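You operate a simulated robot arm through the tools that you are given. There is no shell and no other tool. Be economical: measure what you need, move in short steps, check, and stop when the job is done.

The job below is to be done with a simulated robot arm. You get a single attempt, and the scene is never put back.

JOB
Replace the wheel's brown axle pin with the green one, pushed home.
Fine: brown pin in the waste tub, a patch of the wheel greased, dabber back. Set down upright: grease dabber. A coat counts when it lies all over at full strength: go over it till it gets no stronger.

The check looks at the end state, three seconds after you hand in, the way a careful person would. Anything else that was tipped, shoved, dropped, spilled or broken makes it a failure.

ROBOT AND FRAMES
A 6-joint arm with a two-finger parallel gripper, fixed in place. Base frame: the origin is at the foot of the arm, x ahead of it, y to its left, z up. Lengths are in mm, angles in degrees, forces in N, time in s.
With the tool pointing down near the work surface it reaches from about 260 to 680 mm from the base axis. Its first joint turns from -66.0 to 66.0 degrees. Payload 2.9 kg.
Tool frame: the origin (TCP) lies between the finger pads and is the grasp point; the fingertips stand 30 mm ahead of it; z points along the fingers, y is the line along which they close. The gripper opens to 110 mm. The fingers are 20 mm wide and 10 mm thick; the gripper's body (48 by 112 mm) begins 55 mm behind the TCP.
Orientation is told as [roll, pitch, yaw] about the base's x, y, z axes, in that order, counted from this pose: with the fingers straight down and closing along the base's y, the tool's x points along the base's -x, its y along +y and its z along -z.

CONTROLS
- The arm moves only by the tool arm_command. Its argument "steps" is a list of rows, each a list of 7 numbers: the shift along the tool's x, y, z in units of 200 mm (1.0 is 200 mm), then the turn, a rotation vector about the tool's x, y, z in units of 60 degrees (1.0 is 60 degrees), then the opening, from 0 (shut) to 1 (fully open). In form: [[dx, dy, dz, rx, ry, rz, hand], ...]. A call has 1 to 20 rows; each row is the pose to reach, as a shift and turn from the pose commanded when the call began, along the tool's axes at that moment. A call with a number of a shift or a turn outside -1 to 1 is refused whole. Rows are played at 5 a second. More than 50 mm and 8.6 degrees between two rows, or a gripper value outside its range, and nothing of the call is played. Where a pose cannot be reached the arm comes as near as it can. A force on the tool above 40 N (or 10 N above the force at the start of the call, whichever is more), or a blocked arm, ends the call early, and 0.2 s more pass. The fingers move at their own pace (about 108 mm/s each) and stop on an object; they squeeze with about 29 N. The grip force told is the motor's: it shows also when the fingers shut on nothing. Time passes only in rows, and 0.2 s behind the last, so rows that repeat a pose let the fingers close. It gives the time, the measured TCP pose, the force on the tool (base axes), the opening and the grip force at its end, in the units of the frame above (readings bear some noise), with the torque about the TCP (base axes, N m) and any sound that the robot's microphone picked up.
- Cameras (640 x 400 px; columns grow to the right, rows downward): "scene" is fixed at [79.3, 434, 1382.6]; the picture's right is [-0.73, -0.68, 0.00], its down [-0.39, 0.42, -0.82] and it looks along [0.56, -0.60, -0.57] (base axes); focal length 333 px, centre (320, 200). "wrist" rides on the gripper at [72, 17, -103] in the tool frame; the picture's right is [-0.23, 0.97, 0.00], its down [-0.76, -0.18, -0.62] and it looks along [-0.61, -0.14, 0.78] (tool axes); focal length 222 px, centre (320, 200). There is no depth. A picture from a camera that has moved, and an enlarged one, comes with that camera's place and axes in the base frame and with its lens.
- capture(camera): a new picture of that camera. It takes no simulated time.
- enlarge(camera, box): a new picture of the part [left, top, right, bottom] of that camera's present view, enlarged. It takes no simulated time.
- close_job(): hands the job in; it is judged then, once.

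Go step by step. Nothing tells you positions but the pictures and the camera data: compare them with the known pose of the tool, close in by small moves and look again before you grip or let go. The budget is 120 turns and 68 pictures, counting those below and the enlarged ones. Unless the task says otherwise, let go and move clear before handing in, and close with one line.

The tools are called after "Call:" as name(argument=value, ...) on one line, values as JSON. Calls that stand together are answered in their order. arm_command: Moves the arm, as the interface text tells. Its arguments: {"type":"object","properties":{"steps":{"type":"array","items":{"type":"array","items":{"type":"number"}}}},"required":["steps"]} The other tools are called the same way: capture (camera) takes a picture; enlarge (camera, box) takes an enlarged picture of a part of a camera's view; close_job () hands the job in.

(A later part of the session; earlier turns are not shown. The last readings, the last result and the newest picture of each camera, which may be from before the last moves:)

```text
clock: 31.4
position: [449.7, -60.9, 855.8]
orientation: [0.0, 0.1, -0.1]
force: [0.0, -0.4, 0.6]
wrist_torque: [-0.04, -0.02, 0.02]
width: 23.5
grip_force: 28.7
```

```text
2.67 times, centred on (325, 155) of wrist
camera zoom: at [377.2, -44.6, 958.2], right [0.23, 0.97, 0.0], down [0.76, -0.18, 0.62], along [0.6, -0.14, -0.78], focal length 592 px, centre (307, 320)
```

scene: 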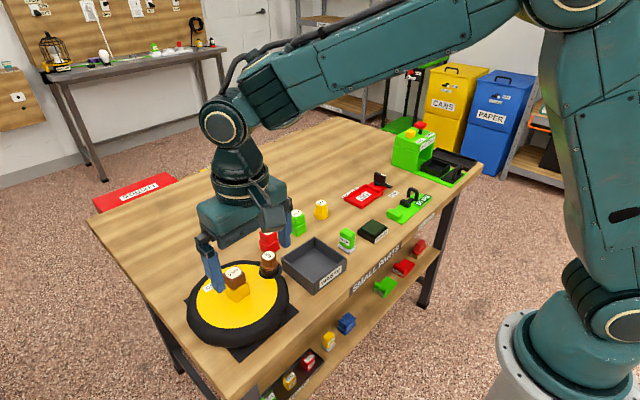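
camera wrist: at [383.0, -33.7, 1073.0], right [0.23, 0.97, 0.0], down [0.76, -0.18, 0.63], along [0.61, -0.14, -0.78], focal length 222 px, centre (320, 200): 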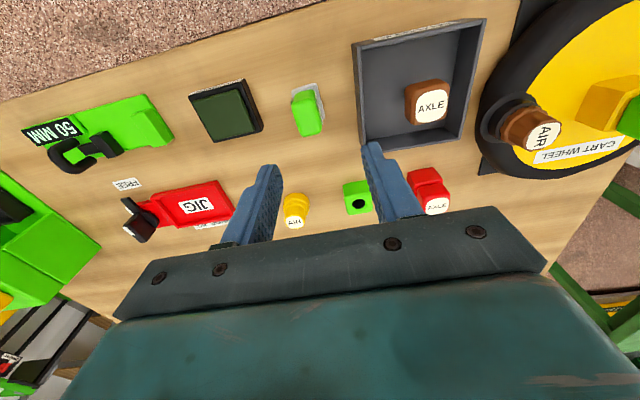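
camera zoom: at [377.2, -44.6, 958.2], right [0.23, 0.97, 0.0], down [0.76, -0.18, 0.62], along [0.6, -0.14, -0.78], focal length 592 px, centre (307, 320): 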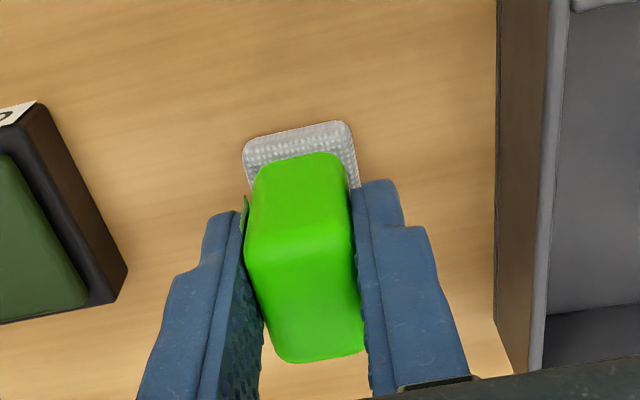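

Gripped at 23.5 mm. It stood with TCP at (449.7, -60.9, 855.8), which I note for returning it. Lift and carry it over the grease pad.

Call:
arm_command(steps=[[0, 0, -0.1, 0, 0, 0, 0], [0, 0, -0.3, 0, 0, 0, 0], [0.02, -0.15, -0.3, 0, 0, 0, 0], [0.04, -0.35, -0.3, 0, 0, 0, 0], [0.07, -0.455, -0.3, 0, 0, 0, 0], [0.07, -0.455, -0.2, 0, 0, 0, 0], [0.07, -0.455, -0.2, 0, 0, 0, 0]])

Call:
enlarge(camera="scene", box=[330, 180, 420, 260])

Call:
enlarge(camera="wrist", box=[220, 80, 430, 230])

```text
clock: 33.0
position: [436.4, -151.5, 895.4]
orientation: [0.1, 0.2, -0.2]
force: [-0.8, 0.3, 0.0]
wrist_torque: [0.01, -0.04, -0.02]
width: 23.5
grip_force: 29.1
```

```text
5.00 times, centred on (375, 220) of scene
camera zoom: at [79.3, 434.0, 1382.6], right [-0.73, -0.68, 0.0], down [-0.39, 0.42, -0.82], along [0.56, -0.6, -0.57], focal length 1663 px, centre (45, 100)
```

zoom: 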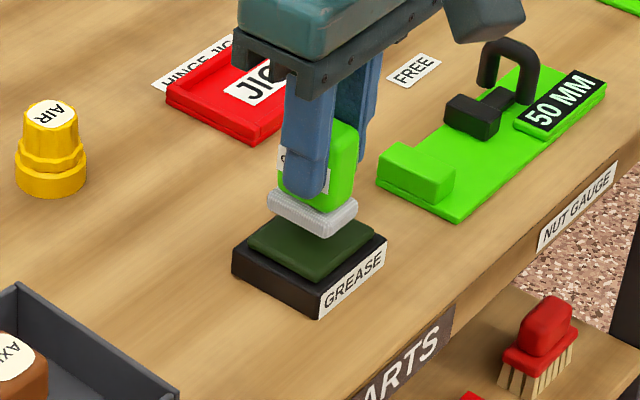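

```text
2.67 times, centred on (325, 155) of wrist
camera zoom: at [363.5, -136.0, 997.5], right [0.23, 0.97, 0.0], down [0.76, -0.18, 0.62], along [0.6, -0.14, -0.78], focal length 592 px, centre (307, 320)
```

zoom: 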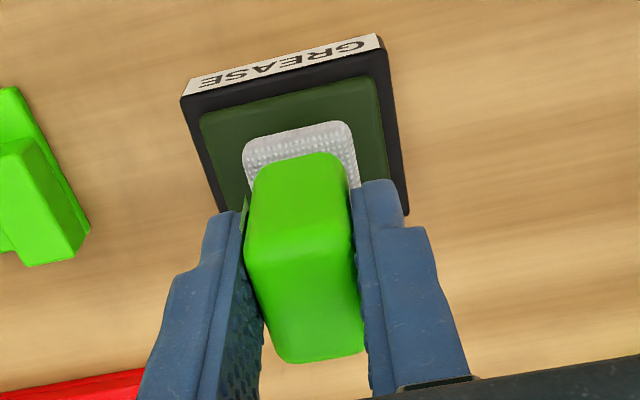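

Dabber is over the pad. Lower gently to touch.

Call:
arm_command(steps=[[0, 0, 0.03, 0, 0, 0, 0], [0, 0, 0.05, 0, 0, 0, 0], [0, 0, 0.06, 0, 0, 0, 0], [0, 0, 0.07, 0, 0, 0, 0], [0, 0, 0.08, 0, 0, 0, 0]])

```text
clock: 34.1
position: [434.4, -153.1, 879.8]
orientation: [0.1, 0.1, -0.1]
force: [-3.7, 1.7, 16.2]
wrist_torque: [0.09, 0.23, 0.02]
width: 23.3
grip_force: 28.6
```

Contact at 16 N. Dwell with a small rub, then lift and look.

Call:
arm_command(steps=[[0, 0, -0.012, 0, 0, 0, 0], [0.02, 0, -0.012, 0, 0, 0, 0], [-0.02, 0, -0.012, 0, 0, 0, 0], [0, 0.02, -0.012, 0, 0, 0, 0], [0, -0.02, -0.012, 0, 0, 0, 0], [0, 0, -0.012, 0, 0, 0, 0], [0, 0, -0.1, 0, 0, 0, 0], [0, 0, -0.3, 0, 0, 0, 0], [0, 0, -0.5, 0, 0, 0, 0]])

Call:
enlarge(camera="scene", box=[320, 150, 420, 240])

```text
clock: 36.1
position: [436.5, -151.5, 979.2]
orientation: [0.1, 0.2, -0.1]
force: [-1.6, 0.3, -0.4]
wrist_torque: [0.01, 0.04, -0.01]
width: 23.4
grip_force: 28.9
```

```text
4.44 times, centred on (370, 195) of scene
camera zoom: at [79.3, 434.0, 1382.6], right [-0.73, -0.68, 0.0], down [-0.39, 0.42, -0.82], along [0.56, -0.6, -0.57], focal length 1478 px, centre (98, 222)
```

zoom: 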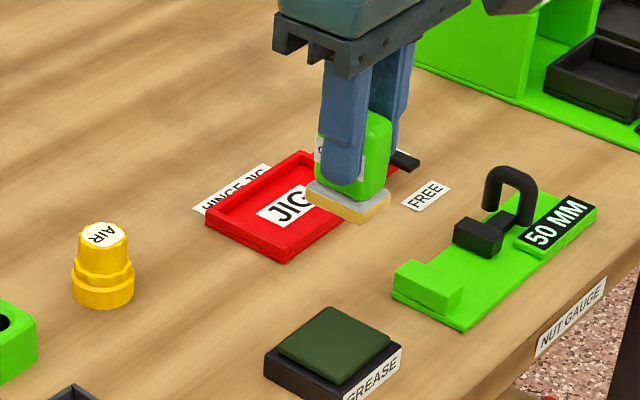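

The dabber pad has picked up grease (it turned yellowish). Now I carry it high to the bare wheel face on the near side of the hub, about (448, 226).

Call:
arm_command(steps=[[0, 0.2, 0, 0, 0, 0, 0], [0, 0.4, 0, 0, 0, 0, 0], [0, 0.6, 0, 0, 0, 0, 0], [0, 0.8, 0, 0, 0, 0, 0], [0, 1.0, 0, 0, 0, 0, 0]])

Call:
arm_command(steps=[[-0.02, 0.2, 0, 0, 0, 0, 0], [-0.04, 0.4, 0, 0, 0, 0, 0], [-0.05, 0.6, 0, 0, 0, 0, 0], [-0.055, 0.8, 0, 0, 0, 0, 0], [-0.055, 0.885, 0.1, 0, 0, 0, 0], [-0.055, 0.885, 0.25, 0, 0, 0, 0], [-0.055, 0.885, 0.32, 0, 0, 0, 0], [-0.055, 0.885, 0.32, 0, 0, 0, 0]])

Call:
enlarge(camera="wrist", box=[220, 80, 430, 230])

Call:
enlarge(camera="scene", box=[180, 220, 300, 330])

```text
clock: 37.4
position: [436.7, 47.5, 979.4]
orientation: [0.1, 0.2, -0.1]
force: [-0.2, 0.4, -1.5]
wrist_torque: [-0.04, -0.01, -0.04]
width: 23.1
grip_force: 28.7
```

```text
clock: 39.1
position: [447.9, 224.9, 916.1]
orientation: [0.2, 0.3, -0.1]
force: [0.9, 0.2, -0.5]
wrist_torque: [-0.02, 0.0, 0.0]
width: 23.4
grip_force: 29.6
```

```text
2.67 times, centred on (325, 155) of wrist
camera zoom: at [375.0, 241.9, 1017.9], right [0.23, 0.97, 0.0], down [0.76, -0.18, 0.62], along [0.6, -0.14, -0.78], focal length 592 px, centre (307, 320)
```

zoom: 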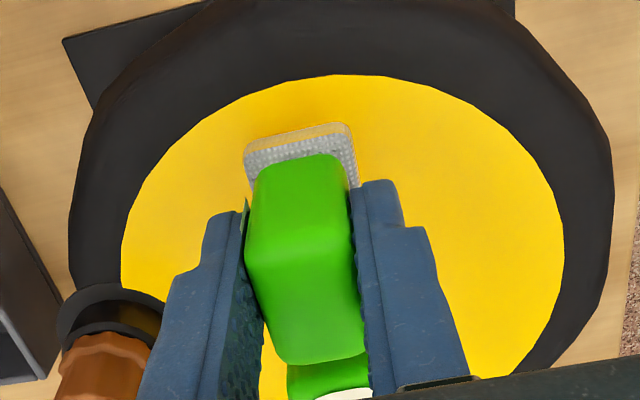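

```text
3.64 times, centred on (240, 275) of scene
camera zoom: at [79.3, 434.1, 1382.6], right [-0.73, -0.68, 0.0], down [-0.39, 0.42, -0.82], along [0.56, -0.6, -0.57], focal length 1210 px, centre (611, -73)
```

zoom: 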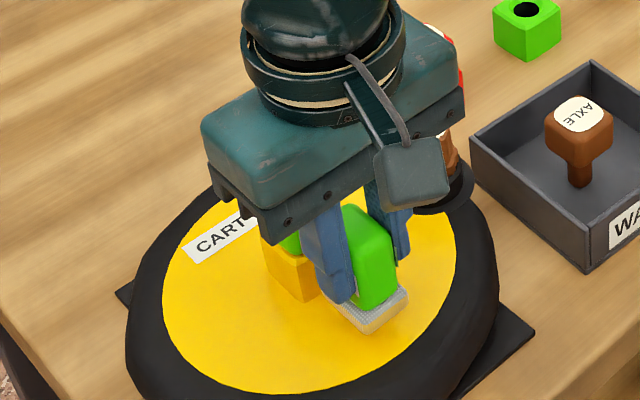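

Good clear spot. Lower to the wheel face gently.

Call:
arm_command(steps=[[0, 0, 0.02, 0, 0, 0, 0], [0, 0, 0.04, 0, 0, 0, 0], [0, 0, 0.06, 0, 0, 0, 0], [0, 0, 0.07, 0, 0, 0, 0], [0, 0, 0.08, 0, 0, 0, 0]])

```text
clock: 40.4
position: [447.6, 225.7, 899.1]
orientation: [0.2, 0.3, -0.2]
force: [0.0, -0.4, -1.1]
wrist_torque: [-0.03, -0.03, 0.0]
width: 23.3
grip_force: 28.8
```

Call:
arm_command(steps=[[0, 0, 0.01, 0, 0, 0, 0], [0, 0, 0.02, 0, 0, 0, 0], [0, 0, 0.03, 0, 0, 0, 0], [0, 0, 0.035, 0, 0, 0, 0], [0, 0, 0.04, 0, 0, 0, 0]])

```text
clock: 41.5
position: [448.6, 225.6, 892.4]
orientation: [0.2, -0.1, -0.1]
force: [1.2, -0.1, 25.2]
wrist_torque: [-0.05, -0.12, 0.01]
width: 23.4
grip_force: 29.5
```

Contact at about 894. Ease the pressure and dwell, with short strokes over the same patch, then lift to look.

Call:
arm_command(steps=[[0, 0, -0.006, 0, 0, 0, 0], [0.02, 0, -0.006, 0, 0, 0, 0], [0, 0, -0.006, 0, 0, 0, 0], [-0.02, 0, -0.006, 0, 0, 0, 0], [0, 0, -0.006, 0, 0, 0, 0], [0, 0.03, -0.006, 0, 0, 0, 0], [0, 0, -0.006, 0, 0, 0, 0], [0, -0.03, -0.006, 0, 0, 0, 0], [0, 0, -0.006, 0, 0, 0, 0], [0, 0, -0.1, 0, 0, 0, 0], [0, 0, -0.3, 0, 0, 0, 0], [0.2, 0, -0.5, 0, 0, 0, 0]])

Call:
enlarge(camera="wrist", box=[220, 60, 430, 210])

Call:
enlarge(camera="scene", box=[180, 230, 300, 340])

```text
refused: row 12 steps farther than a row can; nothing moved
```

```text
2.67 times, centred on (325, 135) of wrist
camera zoom: at [375.3, 241.9, 994.7], right [0.23, 0.97, 0.0], down [0.76, -0.18, 0.62], along [0.61, -0.14, -0.78], focal length 592 px, centre (307, 373)
```

zoom: 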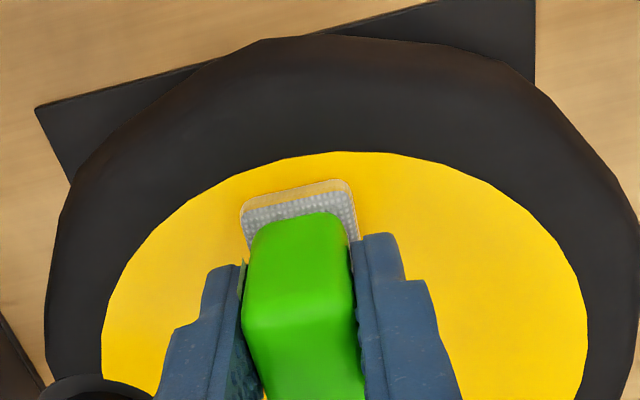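

```text
3.64 times, centred on (240, 285) of scene
camera zoom: at [79.0, 433.9, 1382.7], right [-0.73, -0.68, 0.0], down [-0.39, 0.42, -0.82], along [0.56, -0.6, -0.57], focal length 1210 px, centre (611, -109)
```

zoom: 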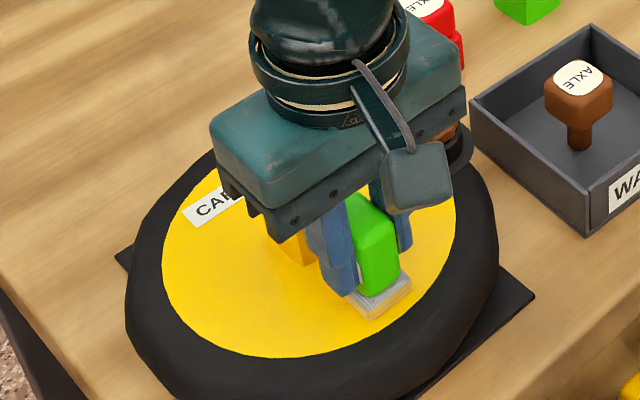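

The call was refused for one long row; repeating with shorter steps.

Call:
arm_command(steps=[[0, 0, -0.006, 0, 0, 0, 0], [0.015, 0, -0.006, 0, 0, 0, 0], [0, 0, -0.006, 0, 0, 0, 0], [-0.015, 0, -0.006, 0, 0, 0, 0], [0, 0, -0.006, 0, 0, 0, 0], [0, 0.03, -0.006, 0, 0, 0, 0], [0, 0, -0.006, 0, 0, 0, 0], [0, -0.03, -0.006, 0, 0, 0, 0], [0, 0, -0.006, 0, 0, 0, 0], [0, 0, -0.1, 0, 0, 0, 0], [0, 0, -0.3, 0, 0, 0, 0], [0.1, 0, -0.45, 0, 0, 0, 0], [0.25, 0, -0.45, 0, 0, 0, 0]])

Call:
enlarge(camera="wrist", box=[220, 60, 430, 210])

Call:
enlarge(camera="scene", box=[180, 230, 300, 340])

```text
clock: 44.4
position: [396.9, 224.8, 982.5]
orientation: [0.0, 0.1, 0.1]
force: [-0.1, -0.3, 0.0]
wrist_torque: [-0.02, -0.01, 0.03]
width: 23.4
grip_force: 29.0
```

```text
2.67 times, centred on (325, 135) of wrist
camera zoom: at [324.8, 241.9, 1084.7], right [0.23, 0.97, 0.0], down [0.76, -0.18, 0.62], along [0.6, -0.14, -0.78], focal length 592 px, centre (307, 373)
```

zoom: 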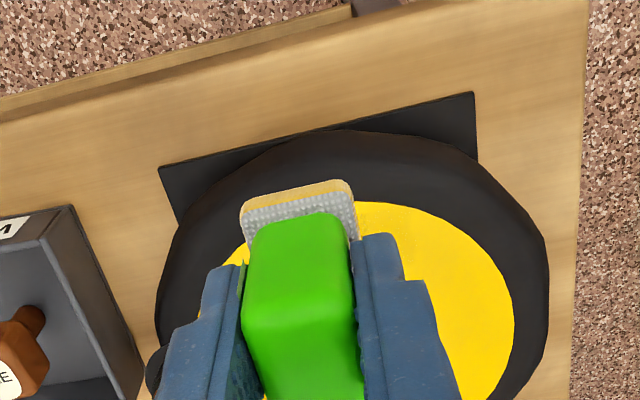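

```text
3.64 times, centred on (240, 285) of scene
camera zoom: at [79.4, 434.0, 1382.6], right [-0.73, -0.68, 0.0], down [-0.39, 0.42, -0.82], along [0.56, -0.6, -0.57], focal length 1210 px, centre (611, -109)
```

zoom: 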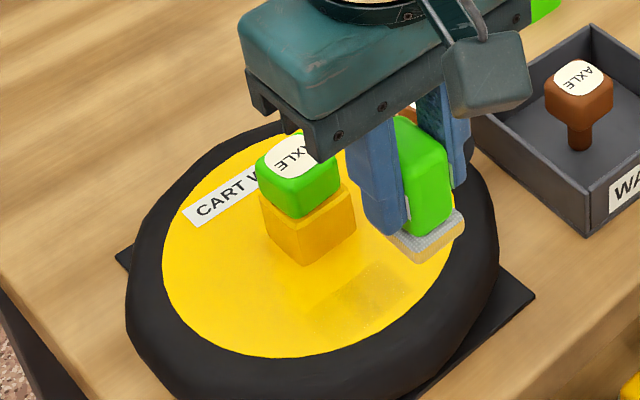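

A faint, speckled coat shows on the yellow face; it needs more passes. Back to the same place for more strokes.

Call:
arm_command(steps=[[-0.12, 0, 0, 0, 0, 0, 0], [-0.25, 0, 0, 0, 0, 0, 0], [-0.25, 0, 0.2, 0, 0, 0, 0], [-0.25, 0, 0.38, 0, 0, 0, 0], [-0.25, 0, 0.435, 0, 0, 0, 0], [-0.25, 0, 0.446, 0, 0, 0, 0], [-0.25, 0.03, 0.446, 0, 0, 0, 0], [-0.25, 0, 0.446, 0, 0, 0, 0], [-0.25, -0.03, 0.446, 0, 0, 0, 0], [-0.25, 0, 0.446, 0, 0, 0, 0], [-0.265, 0, 0.446, 0, 0, 0, 0], [-0.25, 0, 0.446, 0, 0, 0, 0], [-0.235, 0, 0.446, 0, 0, 0, 0], [-0.25, 0, 0.446, 0, 0, 0, 0], [-0.25, 0.03, 0.446, 0, 0, 0, 0], [-0.25, 0, 0.446, 0, 0, 0, 0], [-0.25, -0.03, 0.446, 0, 0, 0, 0], [-0.25, 0, 0.446, 0, 0, 0, 0]])

Call:
arm_command(steps=[[0, 0.03, 0, 0, 0, 0, 0], [0, 0, 0, 0, 0, 0, 0], [0, -0.03, 0, 0, 0, 0, 0], [0, 0, 0, 0, 0, 0, 0], [0.015, 0, 0, 0, 0, 0, 0], [-0.015, 0, 0, 0, 0, 0, 0], [0.015, 0.02, 0, 0, 0, 0, 0], [-0.015, 0.02, 0, 0, 0, 0, 0], [0.015, -0.02, 0, 0, 0, 0, 0], [-0.015, -0.02, 0, 0, 0, 0, 0], [0, 0, 0, 0, 0, 0, 0], [0, 0, -0.1, 0, 0, 0, 0], [0, 0, -0.25, 0, 0, 0, 0], [0.0, 0, -0.45, 0, 0, 0, 0], [0.25, 0, -0.45, 0, 0, 0, 0]])

Call:
enlarge(camera="scene", box=[200, 265, 300, 330])

```text
clock: 48.1
position: [446.7, 224.4, 892.0]
orientation: [0.1, 0.2, -0.1]
force: [0.6, 0.0, 0.0]
wrist_torque: [-0.02, -0.03, 0.02]
width: 23.3
grip_force: 29.1
```

```text
clock: 51.4
position: [396.9, 224.1, 983.5]
orientation: [0.0, 0.2, 0.1]
force: [-0.2, 0.5, -0.5]
wrist_torque: [0.03, -0.04, 0.02]
width: 23.3
grip_force: 29.0
```

```text
6.15 times, centred on (250, 298) of scene
camera zoom: at [79.4, 434.0, 1382.6], right [-0.73, -0.68, 0.0], down [-0.39, 0.42, -0.82], along [0.56, -0.6, -0.57], focal length 2047 px, centre (751, -400)
```

zoom: 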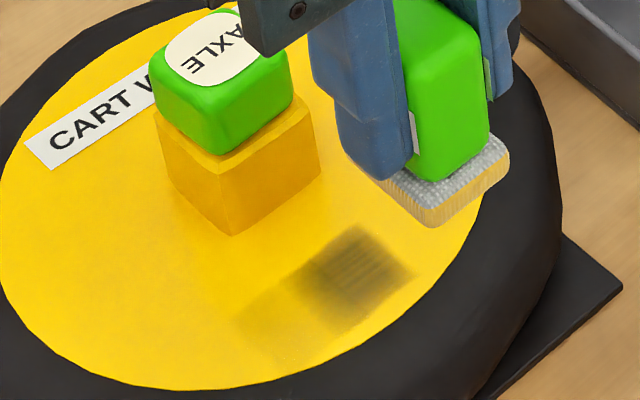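

The dark coat is forming where I dabbed. I move the arm aside for an unshadowed look at it.

Call:
arm_command(steps=[[0, -0.2, 0, 0, 0, 0, 0], [0, -0.4, 0, 0, 0, 0, 0], [0, -0.6, 0, 0, 0, 0, 0], [0, -0.6, 0, 0, 0, 0, 0]])

Call:
enlarge(camera="scene", box=[200, 265, 300, 330])

```text
clock: 52.4
position: [396.8, 104.6, 981.7]
orientation: [0.1, 0.2, 0.0]
force: [-0.5, 0.9, -0.8]
wrist_torque: [0.0, 0.01, 0.01]
width: 23.2
grip_force: 29.0
```

```text
6.15 times, centred on (250, 298) of scene
camera zoom: at [79.3, 434.0, 1382.6], right [-0.73, -0.68, 0.0], down [-0.39, 0.42, -0.82], along [0.56, -0.6, -0.57], focal length 2047 px, centre (751, -400)
```

zoom: 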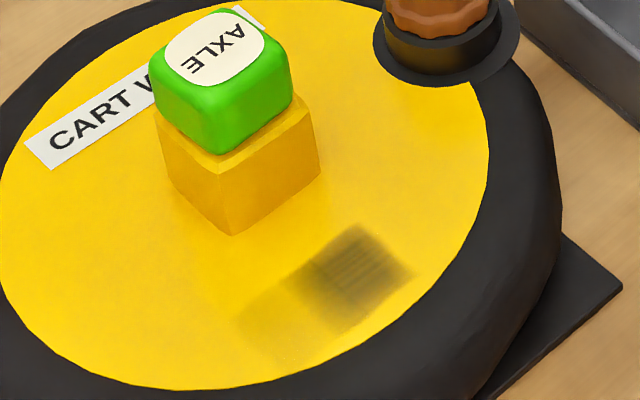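

The coat is dark for y 209–235, but a faintly tinted rectangle extends on to y≈257 (x 434–462), which I take to be the patch. I go back and stroke over its whole length with slightly more pressure.

Call:
arm_command(steps=[[0, 0.2, 0, 0, 0, 0, 0], [-0.1, 0.4, 0, 0, 0, 0, 0], [-0.2, 0.55, 0, 0, 0, 0, 0], [-0.255, 0.69, 0.1, 0, 0, 0, 0], [-0.255, 0.69, 0.3, 0, 0, 0, 0], [-0.255, 0.69, 0.42, 0, 0, 0, 0], [-0.255, 0.69, 0.442, 0, 0, 0, 0], [-0.255, 0.69, 0.45, 0, 0, 0, 0], [-0.255, 0.69, 0.452, 0, 0, 0, 0]])

```text
clock: 54.4
position: [448.3, 244.2, 891.9]
orientation: [0.1, 0.2, 0.1]
force: [-0.1, 0.1, 2.1]
wrist_torque: [-0.02, -0.02, -0.02]
width: 23.2
grip_force: 29.3
```

Light contact. Now a raster of strokes over the patch with about 1 mm more press.

Call:
arm_command(steps=[[0, 0, 0.005, 0, 0, 0, 0], [0, 0.03, 0.005, 0, 0, 0, 0], [0, 0, 0.005, 0, 0, 0, 0], [0, -0.03, 0.005, 0, 0, 0, 0], [0, -0.06, 0.005, 0, 0, 0, 0], [0, -0.09, 0.005, 0, 0, 0, 0], [0, -0.12, 0.005, 0, 0, 0, 0], [0, -0.09, 0.005, 0, 0, 0, 0], [0, -0.06, 0.005, 0, 0, 0, 0], [0, -0.03, 0.005, 0, 0, 0, 0], [0, 0, 0.005, 0, 0, 0, 0], [0, 0.03, 0.005, 0, 0, 0, 0], [0.02, 0.03, 0.005, 0, 0, 0, 0], [0.02, 0, 0.005, 0, 0, 0, 0], [0.02, -0.03, 0.005, 0, 0, 0, 0], [0.02, -0.06, 0.005, 0, 0, 0, 0], [0.02, -0.09, 0.005, 0, 0, 0, 0], [0.02, -0.12, 0.005, 0, 0, 0, 0]])

Call:
arm_command(steps=[[-0.02, 0, 0, 0, 0, 0, 0], [-0.04, 0, 0, 0, 0, 0, 0], [-0.04, 0.03, 0, 0, 0, 0, 0], [-0.04, 0.06, 0, 0, 0, 0, 0], [-0.04, 0.09, 0, 0, 0, 0, 0], [-0.04, 0.12, 0, 0, 0, 0, 0], [-0.04, 0.15, 0, 0, 0, 0, 0], [-0.02, 0.15, 0, 0, 0, 0, 0], [-0.02, 0.12, 0, 0, 0, 0, 0], [-0.02, 0.09, 0, 0, 0, 0, 0], [-0.02, 0.12, 0, 0, 0, 0, 0], [-0.02, 0.15, 0, 0, 0, 0, 0], [-0.02, 0.15, -0.1, 0, 0, 0, 0], [-0.02, 0.1, -0.3, 0, 0, 0, 0], [0.1, 0.1, -0.45, 0, 0, 0, 0], [0.2, -0.1, -0.45, 0, 0, 0, 0], [0.2, -0.3, -0.45, 0, 0, 0, 0], [0.2, -0.45, -0.45, 0, 0, 0, 0]])

Call:
enlarge(camera="scene", box=[200, 265, 300, 330])

```text
clock: 58.1
position: [444.1, 219.6, 890.5]
orientation: [0.0, 0.3, -0.1]
force: [0.0, 1.0, 0.5]
wrist_torque: [0.04, 0.07, -0.02]
width: 23.2
grip_force: 29.2
```

```text
clock: 62.0
position: [404.4, 129.0, 980.8]
orientation: [0.2, 0.1, -0.1]
force: [-0.2, 0.3, 0.0]
wrist_torque: [0.05, 0.03, 0.01]
width: 23.3
grip_force: 29.0
```

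```text
6.15 times, centred on (250, 298) of scene
camera zoom: at [79.3, 434.1, 1382.6], right [-0.73, -0.68, 0.0], down [-0.39, 0.42, -0.82], along [0.56, -0.6, -0.57], focal length 2047 px, centre (751, -400)
```

zoom: 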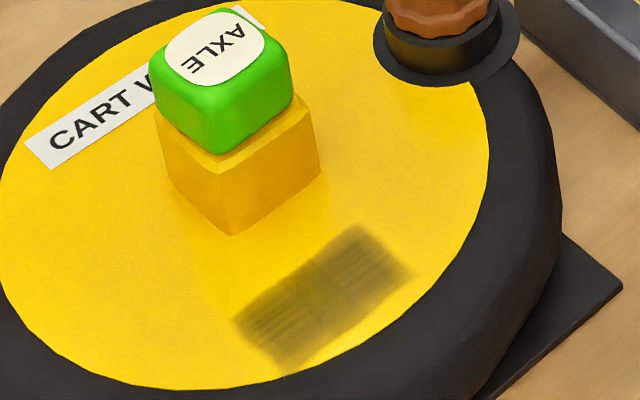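

The patch is indeed the whole rectangle, now coated at medium strength. I reload the dabber at the grease pad and go over it again.

Call:
arm_command(steps=[[0, -0.2, 0, 0, 0, 0, 0], [-0.03, -0.4, 0, 0, 0, 0, 0], [-0.08, -0.6, 0, 0, 0, 0, 0], [-0.12, -0.8, 0, 0, 0, 0, 0], [-0.158, -1.0, 0, 0, 0, 0, 0]])

Call:
arm_command(steps=[[0, -0.2, 0, 0, 0, 0, 0], [0, -0.4, 0, 0, 0, 0, 0], [0, -0.405, 0.2, 0, 0, 0, 0], [0, -0.405, 0.4, 0, 0, 0, 0], [0, -0.405, 0.48, 0, 0, 0, 0], [0, -0.405, 0.5, 0, 0, 0, 0], [0, -0.405, 0.51, 0, 0, 0, 0]])

```text
clock: 63.1
position: [435.9, -71.3, 981.0]
orientation: [0.1, 0.2, 0.0]
force: [-0.4, -0.5, -0.9]
wrist_torque: [-0.01, 0.0, -0.02]
width: 23.6
grip_force: 29.1
```

```text
clock: 64.8
position: [434.7, -152.5, 878.1]
orientation: [0.1, 0.2, -0.1]
force: [1.1, -0.1, -0.9]
wrist_torque: [0.02, -0.02, 0.0]
width: 23.2
grip_force: 28.8
```

No contact yet (the dabber has ridden up about 2 mm in the grip); press a bit further, rub and lift.

Call:
arm_command(steps=[[0, 0, 0.006, 0, 0, 0, 0], [0, 0, 0.011, 0, 0, 0, 0], [0, 0, 0.015, 0, 0, 0, 0], [0, 0, 0.018, 0, 0, 0, 0]])

```text
clock: 65.8
position: [436.7, -151.7, 874.5]
orientation: [0.0, 0.1, 0.0]
force: [0.2, -0.3, 0.1]
wrist_torque: [-0.01, 0.03, -0.03]
width: 23.5
grip_force: 29.1
```

Still no force; look before going on.

Call:
enlarge(camera="scene", box=[330, 180, 420, 260])

```text
5.00 times, centred on (375, 220) of scene
camera zoom: at [79.3, 434.0, 1382.6], right [-0.73, -0.68, 0.0], down [-0.39, 0.42, -0.82], along [0.56, -0.6, -0.57], focal length 1663 px, centre (45, 100)
```

zoom: 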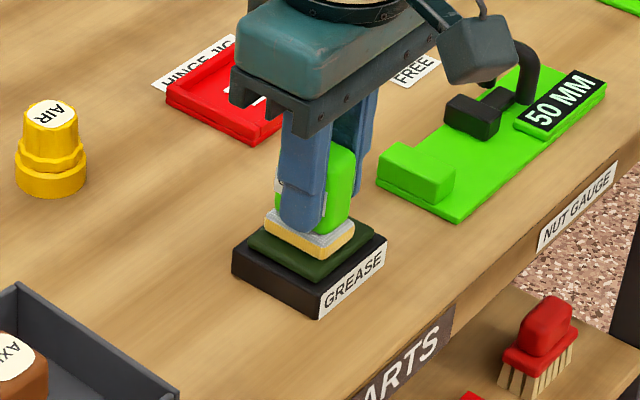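

It's about touching; continue down in small steps.

Call:
arm_command(steps=[[0, 0, 0.004, 0, 0, 0, 0], [0, 0, 0.008, 0, 0, 0, 0], [0, 0, 0.012, 0, 0, 0, 0], [0, 0, 0.015, 0, 0, 0, 0], [0, 0, 0.018, 0, 0, 0, 0]])

```text
clock: 67.0
position: [436.4, -152.2, 872.7]
orientation: [0.1, 0.1, -0.1]
force: [-3.9, 3.2, 25.0]
wrist_torque: [0.09, 0.06, 0.02]
width: 23.2
grip_force: 29.3
```

Solid contact at 873. Rub to load, lift, and head back to the wheel (contact there should now be near z 886).

Call:
arm_command(steps=[[0, 0, -0.004, 0, 0, 0, 0], [0.02, 0, -0.004, 0, 0, 0, 0], [0, 0, -0.004, 0, 0, 0, 0], [-0.02, 0, -0.004, 0, 0, 0, 0], [0, 0.02, -0.004, 0, 0, 0, 0], [0, -0.02, -0.004, 0, 0, 0, 0], [0, 0, -0.004, 0, 0, 0, 0], [0, 0, -0.1, 0, 0, 0, 0], [0, 0, -0.3, 0, 0, 0, 0], [0, 0.1, -0.5, 0, 0, 0, 0], [0, 0.3, -0.54, 0, 0, 0, 0], [0, 0.5, -0.54, 0, 0, 0, 0], [0, 0.7, -0.54, 0, 0, 0, 0], [0, 0.9, -0.54, 0, 0, 0, 0], [0, 1.0, -0.54, 0, 0, 0, 0]])

Call:
arm_command(steps=[[-0.02, 0.2, 0, 0, 0, 0, 0], [-0.04, 0.4, 0, 0, 0, 0, 0], [-0.05, 0.6, 0, 0, 0, 0, 0], [-0.055, 0.8, 0, 0, 0, 0, 0], [-0.06, 0.98, 0, 0, 0, 0, 0], [-0.06, 0.98, 0.2, 0, 0, 0, 0], [-0.06, 0.98, 0.4, 0, 0, 0, 0], [-0.06, 0.98, 0.45, 0, 0, 0, 0], [-0.06, 0.98, 0.46, 0, 0, 0, 0], [-0.06, 0.98, 0.465, 0, 0, 0, 0]])

```text
clock: 70.2
position: [436.4, 49.6, 979.7]
orientation: [0.0, 0.3, -0.1]
force: [0.7, 0.0, -1.8]
wrist_torque: [-0.01, -0.01, -0.02]
width: 23.3
grip_force: 29.2
```

```text
clock: 72.3
position: [447.8, 244.5, 888.3]
orientation: [0.1, 0.2, 0.0]
force: [-6.2, -4.3, 18.0]
wrist_torque: [-0.18, 0.22, -0.02]
width: 23.3
grip_force: 28.9
```

In contact at 18 N. Ease slightly and stroke across the whole patch.

Call:
arm_command(steps=[[0, 0, -0.003, 0, 0, 0, 0], [0, 0.03, -0.003, 0, 0, 0, 0], [0, 0, -0.003, 0, 0, 0, 0], [0, -0.03, -0.003, 0, 0, 0, 0], [0, -0.06, -0.003, 0, 0, 0, 0], [0, -0.09, -0.003, 0, 0, 0, 0], [0, -0.12, -0.003, 0, 0, 0, 0], [0, -0.15, -0.003, 0, 0, 0, 0], [0.02, -0.15, -0.003, 0, 0, 0, 0], [0.02, -0.12, -0.003, 0, 0, 0, 0], [0.02, -0.09, -0.003, 0, 0, 0, 0], [0.02, -0.06, -0.003, 0, 0, 0, 0], [0.02, -0.03, -0.003, 0, 0, 0, 0], [0.02, 0, -0.003, 0, 0, 0, 0], [0.02, 0.03, -0.003, 0, 0, 0, 0], [-0.02, 0.03, -0.003, 0, 0, 0, 0], [-0.02, 0, -0.003, 0, 0, 0, 0], [-0.02, -0.03, -0.003, 0, 0, 0, 0], [-0.02, -0.06, -0.003, 0, 0, 0, 0], [-0.02, -0.09, -0.003, 0, 0, 0, 0]])

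Call:
arm_command(steps=[[0, -0.03, 0, 0, 0, 0, 0], [0, -0.06, 0, 0, 0, 0, 0], [-0.02, -0.06, 0, 0, 0, 0, 0], [-0.02, -0.03, 0, 0, 0, 0, 0], [-0.02, 0, 0, 0, 0, 0, 0], [-0.02, 0.03, 0, 0, 0, 0, 0], [-0.02, 0.06, 0, 0, 0, 0, 0], [-0.02, 0.09, 0, 0, 0, 0, 0], [-0.02, 0.12, 0, 0, 0, 0, 0], [-0.02, 0.12, -0.1, 0, 0, 0, 0], [-0.02, 0.1, -0.3, 0, 0, 0, 0], [0.1, 0.1, -0.46, 0, 0, 0, 0], [0.2, -0.1, -0.46, 0, 0, 0, 0], [0.2, -0.3, -0.46, 0, 0, 0, 0], [0.2, -0.5, -0.46, 0, 0, 0, 0]])

Call:
enlarge(camera="scene", box=[200, 265, 300, 330])

```text
clock: 76.5
position: [450.9, 226.1, 887.3]
orientation: [0.1, 0.2, -0.1]
force: [-0.4, 1.3, 1.8]
wrist_torque: [0.05, 0.0, 0.02]
width: 23.3
grip_force: 29.1
```

```text
clock: 79.8
position: [412.2, 125.6, 978.7]
orientation: [0.1, 0.3, 0.0]
force: [0.0, 0.2, -0.3]
wrist_torque: [-0.02, 0.0, 0.0]
width: 23.4
grip_force: 29.6
```

```text
6.15 times, centred on (250, 298) of scene
camera zoom: at [79.3, 434.1, 1382.6], right [-0.73, -0.68, 0.0], down [-0.39, 0.42, -0.82], along [0.56, -0.6, -0.57], focal length 2047 px, centre (751, -400)
```

zoom: 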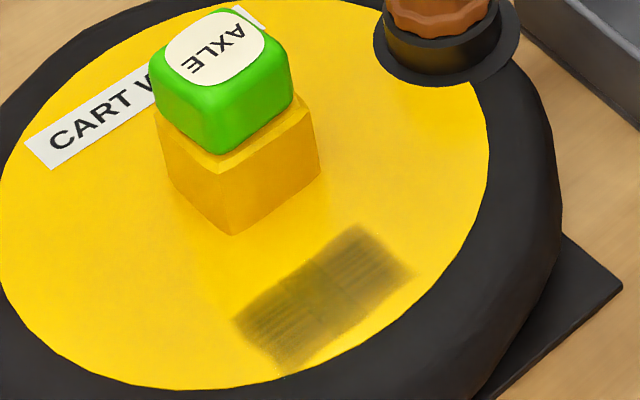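

The coat seems nearly unchanged, perhaps saturated. I take a tight reference view, then do another pass and compare.

Call:
enlarge(camera="scene", box=[232, 296, 272, 326])

Call:
arm_command(steps=[[0, 0.2, 0, 0, 0, 0, 0], [-0.1, 0.4, 0, 0, 0, 0, 0], [-0.18, 0.52, 0, 0, 0, 0, 0], [-0.18, 0.6, 0.1, 0, 0, 0, 0], [-0.18, 0.6, 0.3, 0, 0, 0, 0], [-0.18, 0.6, 0.43, 0, 0, 0, 0], [-0.18, 0.6, 0.452, 0, 0, 0, 0], [-0.18, 0.6, 0.458, 0, 0, 0, 0], [-0.18, 0.6, 0.462, 0, 0, 0, 0]])

```text
13.33 times, centred on (252, 311) of scene
camera zoom: at [79.3, 434.1, 1382.6], right [-0.73, -0.68, 0.0], down [-0.39, 0.42, -0.82], along [0.56, -0.6, -0.57], focal length 4435 px, centre (1227, -1280)
```

zoom: 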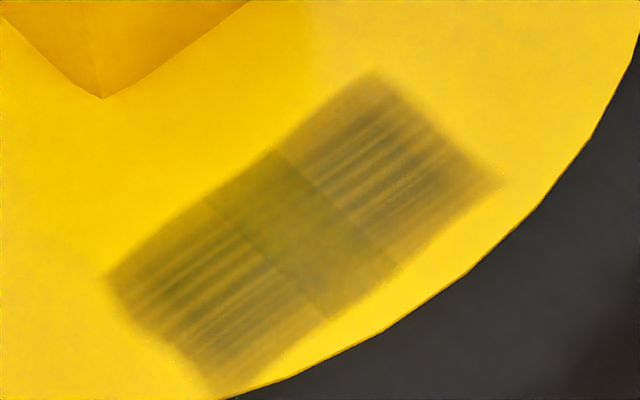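

```text
clock: 81.8
position: [447.9, 246.1, 886.8]
orientation: [0.0, 0.3, 0.0]
force: [-1.0, 0.0, 0.3]
wrist_torque: [0.02, -0.01, 0.02]
width: 23.4
grip_force: 28.8
```

The middle overlap is smooth (full strength) while both ends are still streaky, and the dabber keeps riding up so contact is weak. I press down until it's firm.

Call:
arm_command(steps=[[0, 0, 0.004, 0, 0, 0, 0], [0, 0, 0.008, 0, 0, 0, 0], [0, 0, 0.012, 0, 0, 0, 0], [0, 0, 0.012, 0, 0, 0, 0]])

```text
clock: 82.8
position: [448.4, 246.4, 885.7]
orientation: [0.3, 0.0, -0.1]
force: [-5.3, -2.4, 24.9]
wrist_torque: [-0.19, 0.13, 0.01]
width: 23.6
grip_force: 28.9
```

Firm contact. Stroke the +y end, then across to the -y end, keeping pressure.

Call:
arm_command(steps=[[0, 0, -0.003, 0, 0, 0, 0], [0, 0.04, -0.003, 0, 0, 0, 0], [0.02, 0.04, -0.003, 0, 0, 0, 0], [0.02, 0, -0.003, 0, 0, 0, 0], [0.02, 0.04, -0.003, 0, 0, 0, 0], [-0.02, 0.04, -0.003, 0, 0, 0, 0], [-0.02, 0.0, -0.003, 0, 0, 0, 0], [-0.02, 0.04, -0.003, 0, 0, 0, 0], [0, 0.02, -0.003, 0, 0, 0, 0], [0, 0, -0.002, 0, 0, 0, 0], [0, -0.03, -0.002, 0, 0, 0, 0], [0, -0.06, -0.002, 0, 0, 0, 0], [0, -0.1, -0.002, 0, 0, 0, 0], [0, -0.14, -0.002, 0, 0, 0, 0], [0, -0.17, -0.002, 0, 0, 0, 0]])

Call:
arm_command(steps=[[0, 0, 0.003, 0, 0, 0, 0], [0.02, 0, 0.003, 0, 0, 0, 0], [0.02, 0.04, 0.003, 0, 0, 0, 0], [0.02, 0, 0.003, 0, 0, 0, 0], [-0.02, 0, 0.003, 0, 0, 0, 0], [-0.02, 0.04, 0.003, 0, 0, 0, 0], [-0.02, 0, 0.003, 0, 0, 0, 0], [0, 0, 0.003, 0, 0, 0, 0], [0, 0.04, 0.003, 0, 0, 0, 0], [0, 0, 0.003, 0, 0, 0, 0]])

```text
clock: 86.0
position: [447.1, 211.7, 884.9]
orientation: [0.1, 0.2, 0.0]
force: [-0.6, 2.1, 2.7]
wrist_torque: [0.08, 0.01, -0.01]
width: 23.1
grip_force: 28.7
```

```text
clock: 88.2
position: [446.3, 213.6, 885.5]
orientation: [0.3, 0.0, 0.1]
force: [-1.0, 6.5, 8.6]
wrist_torque: [0.19, 0.03, -0.04]
width: 23.3
grip_force: 29.0
```

Contact is now firm (8.6 N with friction). Sweep along the full length again a few times, then lift and look.

Call:
arm_command(steps=[[0, 0.04, 0, 0, 0, 0, 0], [0, 0.08, 0, 0, 0, 0, 0], [0, 0.12, 0, 0, 0, 0, 0], [0, 0.16, 0, 0, 0, 0, 0], [0, 0.2, 0, 0, 0, 0, 0], [0.02, 0.2, 0.002, 0, 0, 0, 0], [0.02, 0.16, 0.002, 0, 0, 0, 0], [0.02, 0.2, 0.002, 0, 0, 0, 0], [-0.02, 0.2, 0.002, 0, 0, 0, 0], [-0.02, 0.16, 0.002, 0, 0, 0, 0], [-0.02, 0.2, 0.002, 0, 0, 0, 0], [0, 0.2, 0.002, 0, 0, 0, 0]])

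Call:
arm_command(steps=[[0, 0, -0.1, 0, 0, 0, 0], [0, 0, -0.3, 0, 0, 0, 0], [0.1, 0, -0.46, 0, 0, 0, 0], [0.2, -0.2, -0.46, 0, 0, 0, 0], [0.2, -0.4, -0.46, 0, 0, 0, 0], [0.2, -0.6, -0.46, 0, 0, 0, 0]])

Call:
enlarge(camera="scene", box=[232, 296, 272, 326])

```text
clock: 90.8
position: [448.5, 252.6, 883.3]
orientation: [0.3, 0.0, -0.1]
force: [3.5, -1.5, 6.1]
wrist_torque: [-0.04, -0.12, 0.01]
width: 23.3
grip_force: 28.9
```

```text
clock: 92.2
position: [406.6, 132.7, 975.3]
orientation: [0.1, 0.2, 0.0]
force: [-1.0, -0.6, -0.7]
wrist_torque: [0.03, 0.01, 0.01]
width: 23.1
grip_force: 28.9
```

```text
13.33 times, centred on (252, 311) of scene
camera zoom: at [79.3, 434.1, 1382.6], right [-0.73, -0.68, 0.0], down [-0.39, 0.42, -0.82], along [0.56, -0.6, -0.57], focal length 4435 px, centre (1227, -1280)
```

zoom: 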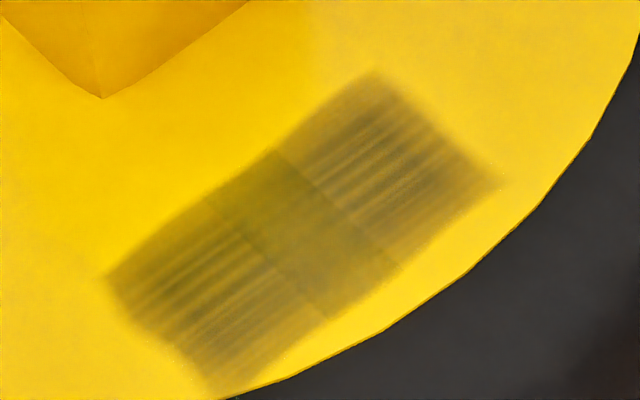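

Almost no change from the last pass, so it looks saturated, but to rule out an empty dabber I reload once more and repeat.

Call:
arm_command(steps=[[0, -0.2, 0, 0, 0, 0, 0], [-0.03, -0.4, 0, 0, 0, 0, 0], [-0.08, -0.6, 0, 0, 0, 0, 0], [-0.12, -0.8, 0, 0, 0, 0, 0], [-0.148, -1.0, 0, 0, 0, 0, 0]])

Call:
arm_command(steps=[[0, -0.2, 0, 0, 0, 0, 0], [0, -0.42, 0, 0, 0, 0, 0], [0, -0.42, 0.2, 0, 0, 0, 0], [0, -0.42, 0.4, 0, 0, 0, 0], [0, -0.42, 0.48, 0, 0, 0, 0], [0, -0.42, 0.5, 0, 0, 0, 0], [0, -0.42, 0.51, 0, 0, 0, 0], [0, -0.42, 0.52, 0, 0, 0, 0], [0, -0.42, 0.525, 0, 0, 0, 0]])

```text
clock: 93.3
position: [436.9, -67.4, 976.0]
orientation: [0.1, 0.2, 0.1]
force: [-0.1, 0.1, -1.4]
wrist_torque: [0.06, -0.02, -0.02]
width: 23.3
grip_force: 29.0
```

```text
clock: 95.3
position: [436.7, -150.7, 869.5]
orientation: [0.1, 0.2, 0.0]
force: [0.3, -0.3, -0.8]
wrist_torque: [0.01, 0.01, 0.01]
width: 23.3
grip_force: 28.9
```

Call:
arm_command(steps=[[0, 0, 0.004, 0, 0, 0, 0], [0, 0, 0.008, 0, 0, 0, 0], [0, 0, 0.012, 0, 0, 0, 0], [0, 0, 0.015, 0, 0, 0, 0]])

Call:
enlarge(camera="scene", box=[340, 190, 410, 250])

```text
clock: 96.3
position: [436.6, -151.3, 867.2]
orientation: [0.1, 0.2, -0.1]
force: [0.8, 0.4, -0.5]
wrist_torque: [0.02, -0.03, -0.03]
width: 23.6
grip_force: 28.9
```

```text
6.67 times, centred on (375, 220) of scene
camera zoom: at [79.3, 434.0, 1382.6], right [-0.73, -0.68, 0.0], down [-0.39, 0.42, -0.82], along [0.56, -0.6, -0.57], focal length 2218 px, centre (-47, 67)
```

zoom: 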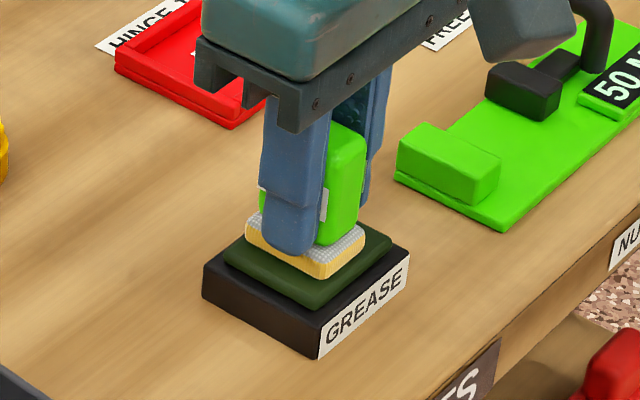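

Nearly touching; a bit further.

Call:
arm_command(steps=[[0, 0, 0.004, 0, 0, 0, 0], [0, 0, 0.008, 0, 0, 0, 0], [0, 0, 0.012, 0, 0, 0, 0], [0, 0, 0.014, 0, 0, 0, 0]])

```text
clock: 97.3
position: [436.2, -151.1, 866.9]
orientation: [0.0, 0.0, -0.1]
force: [-9.6, 3.4, 39.2]
wrist_torque: [0.09, 0.44, 0.01]
width: 23.4
grip_force: 29.3
```

Firm contact. Back off slightly, rub, lift and return to the patch.

Call:
arm_command(steps=[[0, 0, -0.01, 0, 0, 0, 0], [0.02, 0, -0.008, 0, 0, 0, 0], [0, 0, -0.008, 0, 0, 0, 0], [-0.02, 0, -0.008, 0, 0, 0, 0], [0, 0.02, -0.008, 0, 0, 0, 0], [0, -0.02, -0.008, 0, 0, 0, 0], [0, 0, -0.008, 0, 0, 0, 0], [0, 0, -0.1, 0, 0, 0, 0], [0, 0, -0.3, 0, 0, 0, 0], [0, 0.1, -0.5, 0, 0, 0, 0], [0, 0.3, -0.54, 0, 0, 0, 0], [0, 0.5, -0.54, 0, 0, 0, 0], [0, 0.7, -0.54, 0, 0, 0, 0], [0, 0.9, -0.54, 0, 0, 0, 0], [0, 1.0, -0.54, 0, 0, 0, 0]])

Call:
arm_command(steps=[[-0.02, 0.2, 0, 0, 0, 0, 0], [-0.04, 0.4, 0, 0, 0, 0, 0], [-0.05, 0.6, 0, 0, 0, 0, 0], [-0.055, 0.8, 0, 0, 0, 0, 0], [-0.06, 0.96, 0, 0, 0, 0, 0], [-0.06, 0.96, 0.2, 0, 0, 0, 0], [-0.06, 0.96, 0.4, 0, 0, 0, 0], [-0.06, 0.96, 0.44, 0, 0, 0, 0], [-0.06, 0.96, 0.45, 0, 0, 0, 0], [-0.06, 0.96, 0.46, 0, 0, 0, 0]])

```text
clock: 100.5
position: [438.6, 49.3, 972.6]
orientation: [0.1, 0.2, 0.0]
force: [-0.7, 0.1, -0.6]
wrist_torque: [-0.04, 0.02, 0.0]
width: 22.8
grip_force: 28.7
```

```text
clock: 102.8
position: [450.0, 240.2, 884.1]
orientation: [0.2, 0.0, -0.1]
force: [-7.5, -3.8, 29.1]
wrist_torque: [-0.27, 0.29, 0.01]
width: 23.4
grip_force: 28.8
```

Firm contact at 884. Stroke over the whole patch again.

Call:
arm_command(steps=[[0.01, 0, -0.008, 0, 0, 0, 0], [0.01, 0.04, -0.007, 0, 0, 0, 0], [0.01, 0.07, -0.007, 0, 0, 0, 0], [0.03, 0.07, -0.007, 0, 0, 0, 0], [0.03, 0.03, -0.007, 0, 0, 0, 0], [0.03, -0.01, -0.007, 0, 0, 0, 0], [0.03, -0.05, -0.006, 0, 0, 0, 0], [0.03, -0.09, -0.006, 0, 0, 0, 0], [0.03, -0.13, -0.006, 0, 0, 0, 0], [0.01, -0.13, -0.006, 0, 0, 0, 0], [0.01, -0.09, -0.006, 0, 0, 0, 0], [0.01, -0.05, -0.006, 0, 0, 0, 0], [0.01, -0.01, -0.005, 0, 0, 0, 0], [0.01, 0.03, -0.005, 0, 0, 0, 0], [0.01, 0.07, -0.005, 0, 0, 0, 0], [-0.01, 0.07, -0.005, 0, 0, 0, 0], [-0.01, 0.03, -0.005, 0, 0, 0, 0], [-0.01, -0.01, -0.005, 0, 0, 0, 0], [-0.01, -0.05, -0.005, 0, 0, 0, 0], [-0.01, -0.09, -0.005, 0, 0, 0, 0]])

Call:
arm_command(steps=[[0, -0.04, 0.003, 0, 0, 0, 0], [0.02, -0.04, 0.003, 0, 0, 0, 0], [0.02, 0, 0.003, 0, 0, 0, 0], [0.02, -0.04, 0.003, 0, 0, 0, 0], [0.02, 0, 0.003, 0, 0, 0, 0], [0.02, 0.04, 0.003, 0, 0, 0, 0], [0.02, 0.08, 0.003, 0, 0, 0, 0], [0.02, 0.12, 0.003, 0, 0, 0, 0], [0.02, 0.16, 0.003, 0, 0, 0, 0], [0.02, 0.16, -0.1, 0, 0, 0, 0], [0.02, 0.1, -0.3, 0, 0, 0, 0], [0.1, 0.1, -0.45, 0, 0, 0, 0], [0.2, -0.1, -0.45, 0, 0, 0, 0], [0.2, -0.3, -0.45, 0, 0, 0, 0], [0.2, -0.45, -0.45, 0, 0, 0, 0]])

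Call:
enlarge(camera="scene", box=[232, 296, 272, 326])

```text
clock: 105.1
position: [445.9, 216.6, 883.2]
orientation: [-0.1, 0.5, 0.1]
force: [-4.6, -1.4, 8.6]
wrist_torque: [-0.03, 0.02, -0.02]
width: 23.4
grip_force: 28.9
stopped in row 11: the force on the tool passed its limit at 42 N (the readings are from after the stop); the commanded pose is now the measured one
```

```text
clock: 108.3
position: [406.3, 125.5, 973.8]
orientation: [-0.1, 0.5, -0.1]
force: [-1.1, -0.6, -1.0]
wrist_torque: [0.01, 0.0, -0.01]
width: 23.3
grip_force: 28.5
```

```text
13.33 times, centred on (252, 311) of scene
camera zoom: at [79.3, 434.0, 1382.6], right [-0.73, -0.68, 0.0], down [-0.39, 0.42, -0.82], along [0.56, -0.6, -0.57], focal length 4435 px, centre (1227, -1280)
```

zoom: 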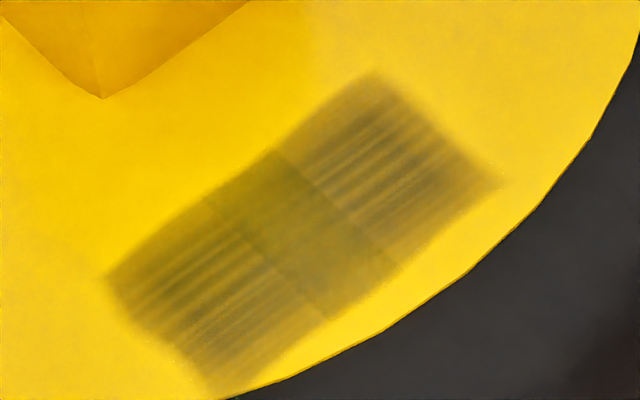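

No change after reloading, so the coat is at full strength. Now bring the dabber back to where it stood.

Call:
arm_command(steps=[[-0.05, -0.2, 0, 0, -0.004, 0, 0], [-0.1, -0.4, 0, 0, -0.008, 0, 0], [-0.15, -0.6, 0, 0, -0.008, 0, 0], [-0.2, -0.8, 0, 0, -0.008, 0, 0], [-0.217, -0.932, 0, 0, -0.008, 0, 0], [-0.217, -0.932, 0.2, 0, -0.008, 0, 0], [-0.217, -0.932, 0.4, 0, -0.008, 0, 0], [-0.217, -0.932, 0.55, 0, -0.008, 0, 0], [-0.217, -0.932, 0.59, 0, -0.008, 0, 0], [-0.217, -0.932, 0.61, 0, -0.008, 0, 0]])

Call:
enlarge(camera="scene", box=[310, 200, 400, 280])

```text
clock: 110.5
position: [449.2, -61.3, 852.1]
orientation: [-0.1, 0.1, 0.0]
force: [0.6, -0.8, -0.7]
wrist_torque: [-0.02, 0.01, 0.0]
width: 23.2
grip_force: 28.9
```

```text
5.00 times, centred on (355, 240) of scene
camera zoom: at [79.3, 434.0, 1382.6], right [-0.73, -0.68, 0.0], down [-0.39, 0.42, -0.82], along [0.56, -0.6, -0.57], focal length 1663 px, centre (145, 0)
```

zoom: 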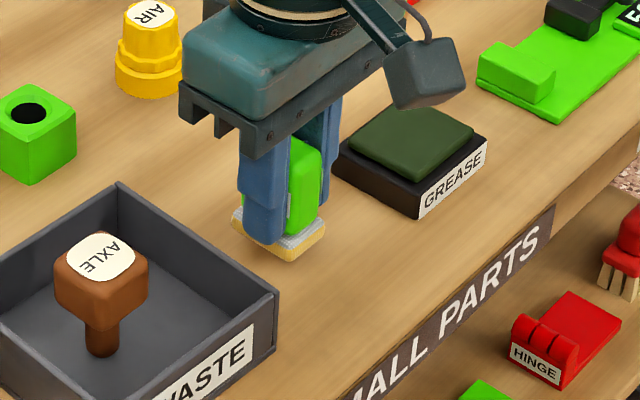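

Close to the table; lower in small steps until it touches.

Call:
arm_command(steps=[[0, 0, 0.01, 0, 0, 0, 0], [0, 0, 0.02, 0, 0, 0, 0], [0, 0, 0.026, 0, 0, 0, 0], [0, 0, 0.032, 0, 0, 0, 0], [0, 0, 0.036, 0, 0, 0, 0]])

```text
clock: 111.7
position: [449.0, -59.7, 844.6]
orientation: [-0.1, 0.1, 0.1]
force: [-0.2, 0.1, -0.8]
wrist_torque: [0.0, -0.01, -0.04]
width: 23.3
grip_force: 28.6
```

Call:
arm_command(steps=[[0, 0, 0.005, 0, 0, 0, 0], [0, 0, 0.01, 0, 0, 0, 0], [0, 0, 0.014, 0, 0, 0, 0], [0, 0, 0.014, 0, 0, 0, 0]])

```text
clock: 112.7
position: [447.7, -60.2, 842.0]
orientation: [-0.1, 0.1, 0.1]
force: [1.2, 0.7, 1.9]
wrist_torque: [0.06, 0.06, -0.01]
width: 23.2
grip_force: 28.7
```

Call:
arm_command(steps=[[0, 0, 0.004, 0, 0, 0, 0], [0, 0, 0.006, 0, 0, 0, 0], [0, 0, 0.006, 0, 0, 0, 0]])

Call:
enlarge(camera="scene", box=[320, 210, 380, 260])

```text
clock: 113.5
position: [448.0, -60.3, 841.8]
orientation: [-0.1, 0.0, -0.2]
force: [-6.8, -0.1, 30.5]
wrist_torque: [0.08, 0.43, -0.01]
width: 23.4
grip_force: 28.9
```

```text
8.00 times, centred on (350, 235) of scene
camera zoom: at [78.8, 434.1, 1382.6], right [-0.73, -0.68, 0.0], down [-0.39, 0.42, -0.82], along [0.56, -0.6, -0.57], focal length 2661 px, centre (80, -80)
```

zoom: 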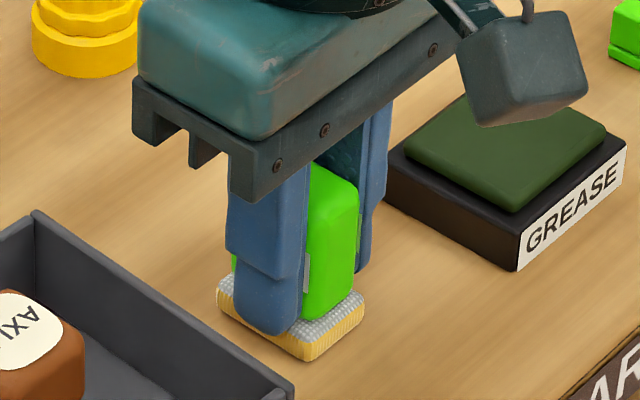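

It stands on the table. Ease off, open and rise straight up.

Call:
arm_command(steps=[[0, 0, -0.004, 0, 0, 0, 0], [0, 0, -0.004, 0, 0, 0, 0.25], [0, 0, -0.004, 0, 0, 0, 0.4], [0, 0, -0.004, 0, 0, 0, 0.4], [0, 0, -0.1, 0, 0, 0, 0.4], [0, 0, -0.3, 0, 0, 0, 0.4], [0, 0, -0.5, 0, 0, 0, 0.4], [0, 0, -0.7, 0, 0, 0, 0.4], [0, 0, -0.9, 0, 0, 0, 0.4], [0.1, -0.2, -0.95, 0, 0, 0, 0.4]])

Call:
capture(camera="scene")

Call:
enlarge(camera="scene", box=[190, 200, 400, 330])

```text
clock: 115.7
position: [428.8, -101.1, 1030.9]
orientation: [-0.1, 0.1, 0.0]
force: [-0.2, -0.1, -0.3]
wrist_torque: [0.01, 0.0, 0.01]
width: 44.2
grip_force: 0.2
```

```text
4 pictures are left
```

scene: 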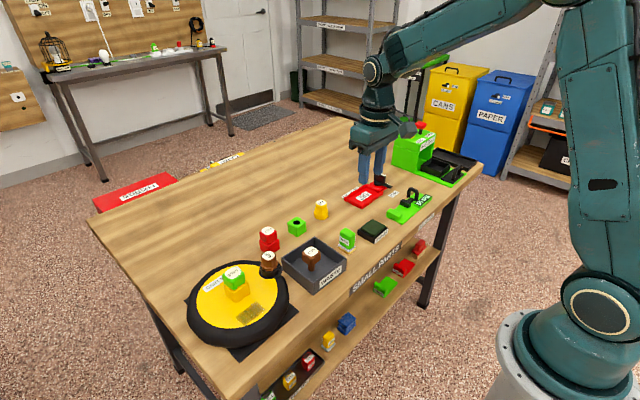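

```text
3.05 times, centred on (295, 265) of scene
camera zoom: at [79.3, 434.1, 1382.6], right [-0.73, -0.68, 0.0], down [-0.39, 0.42, -0.82], along [0.56, -0.6, -0.57], focal length 1014 px, centre (396, 2)
```

zoom: 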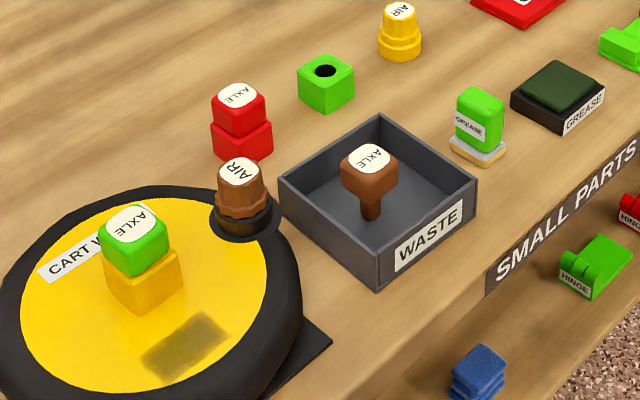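

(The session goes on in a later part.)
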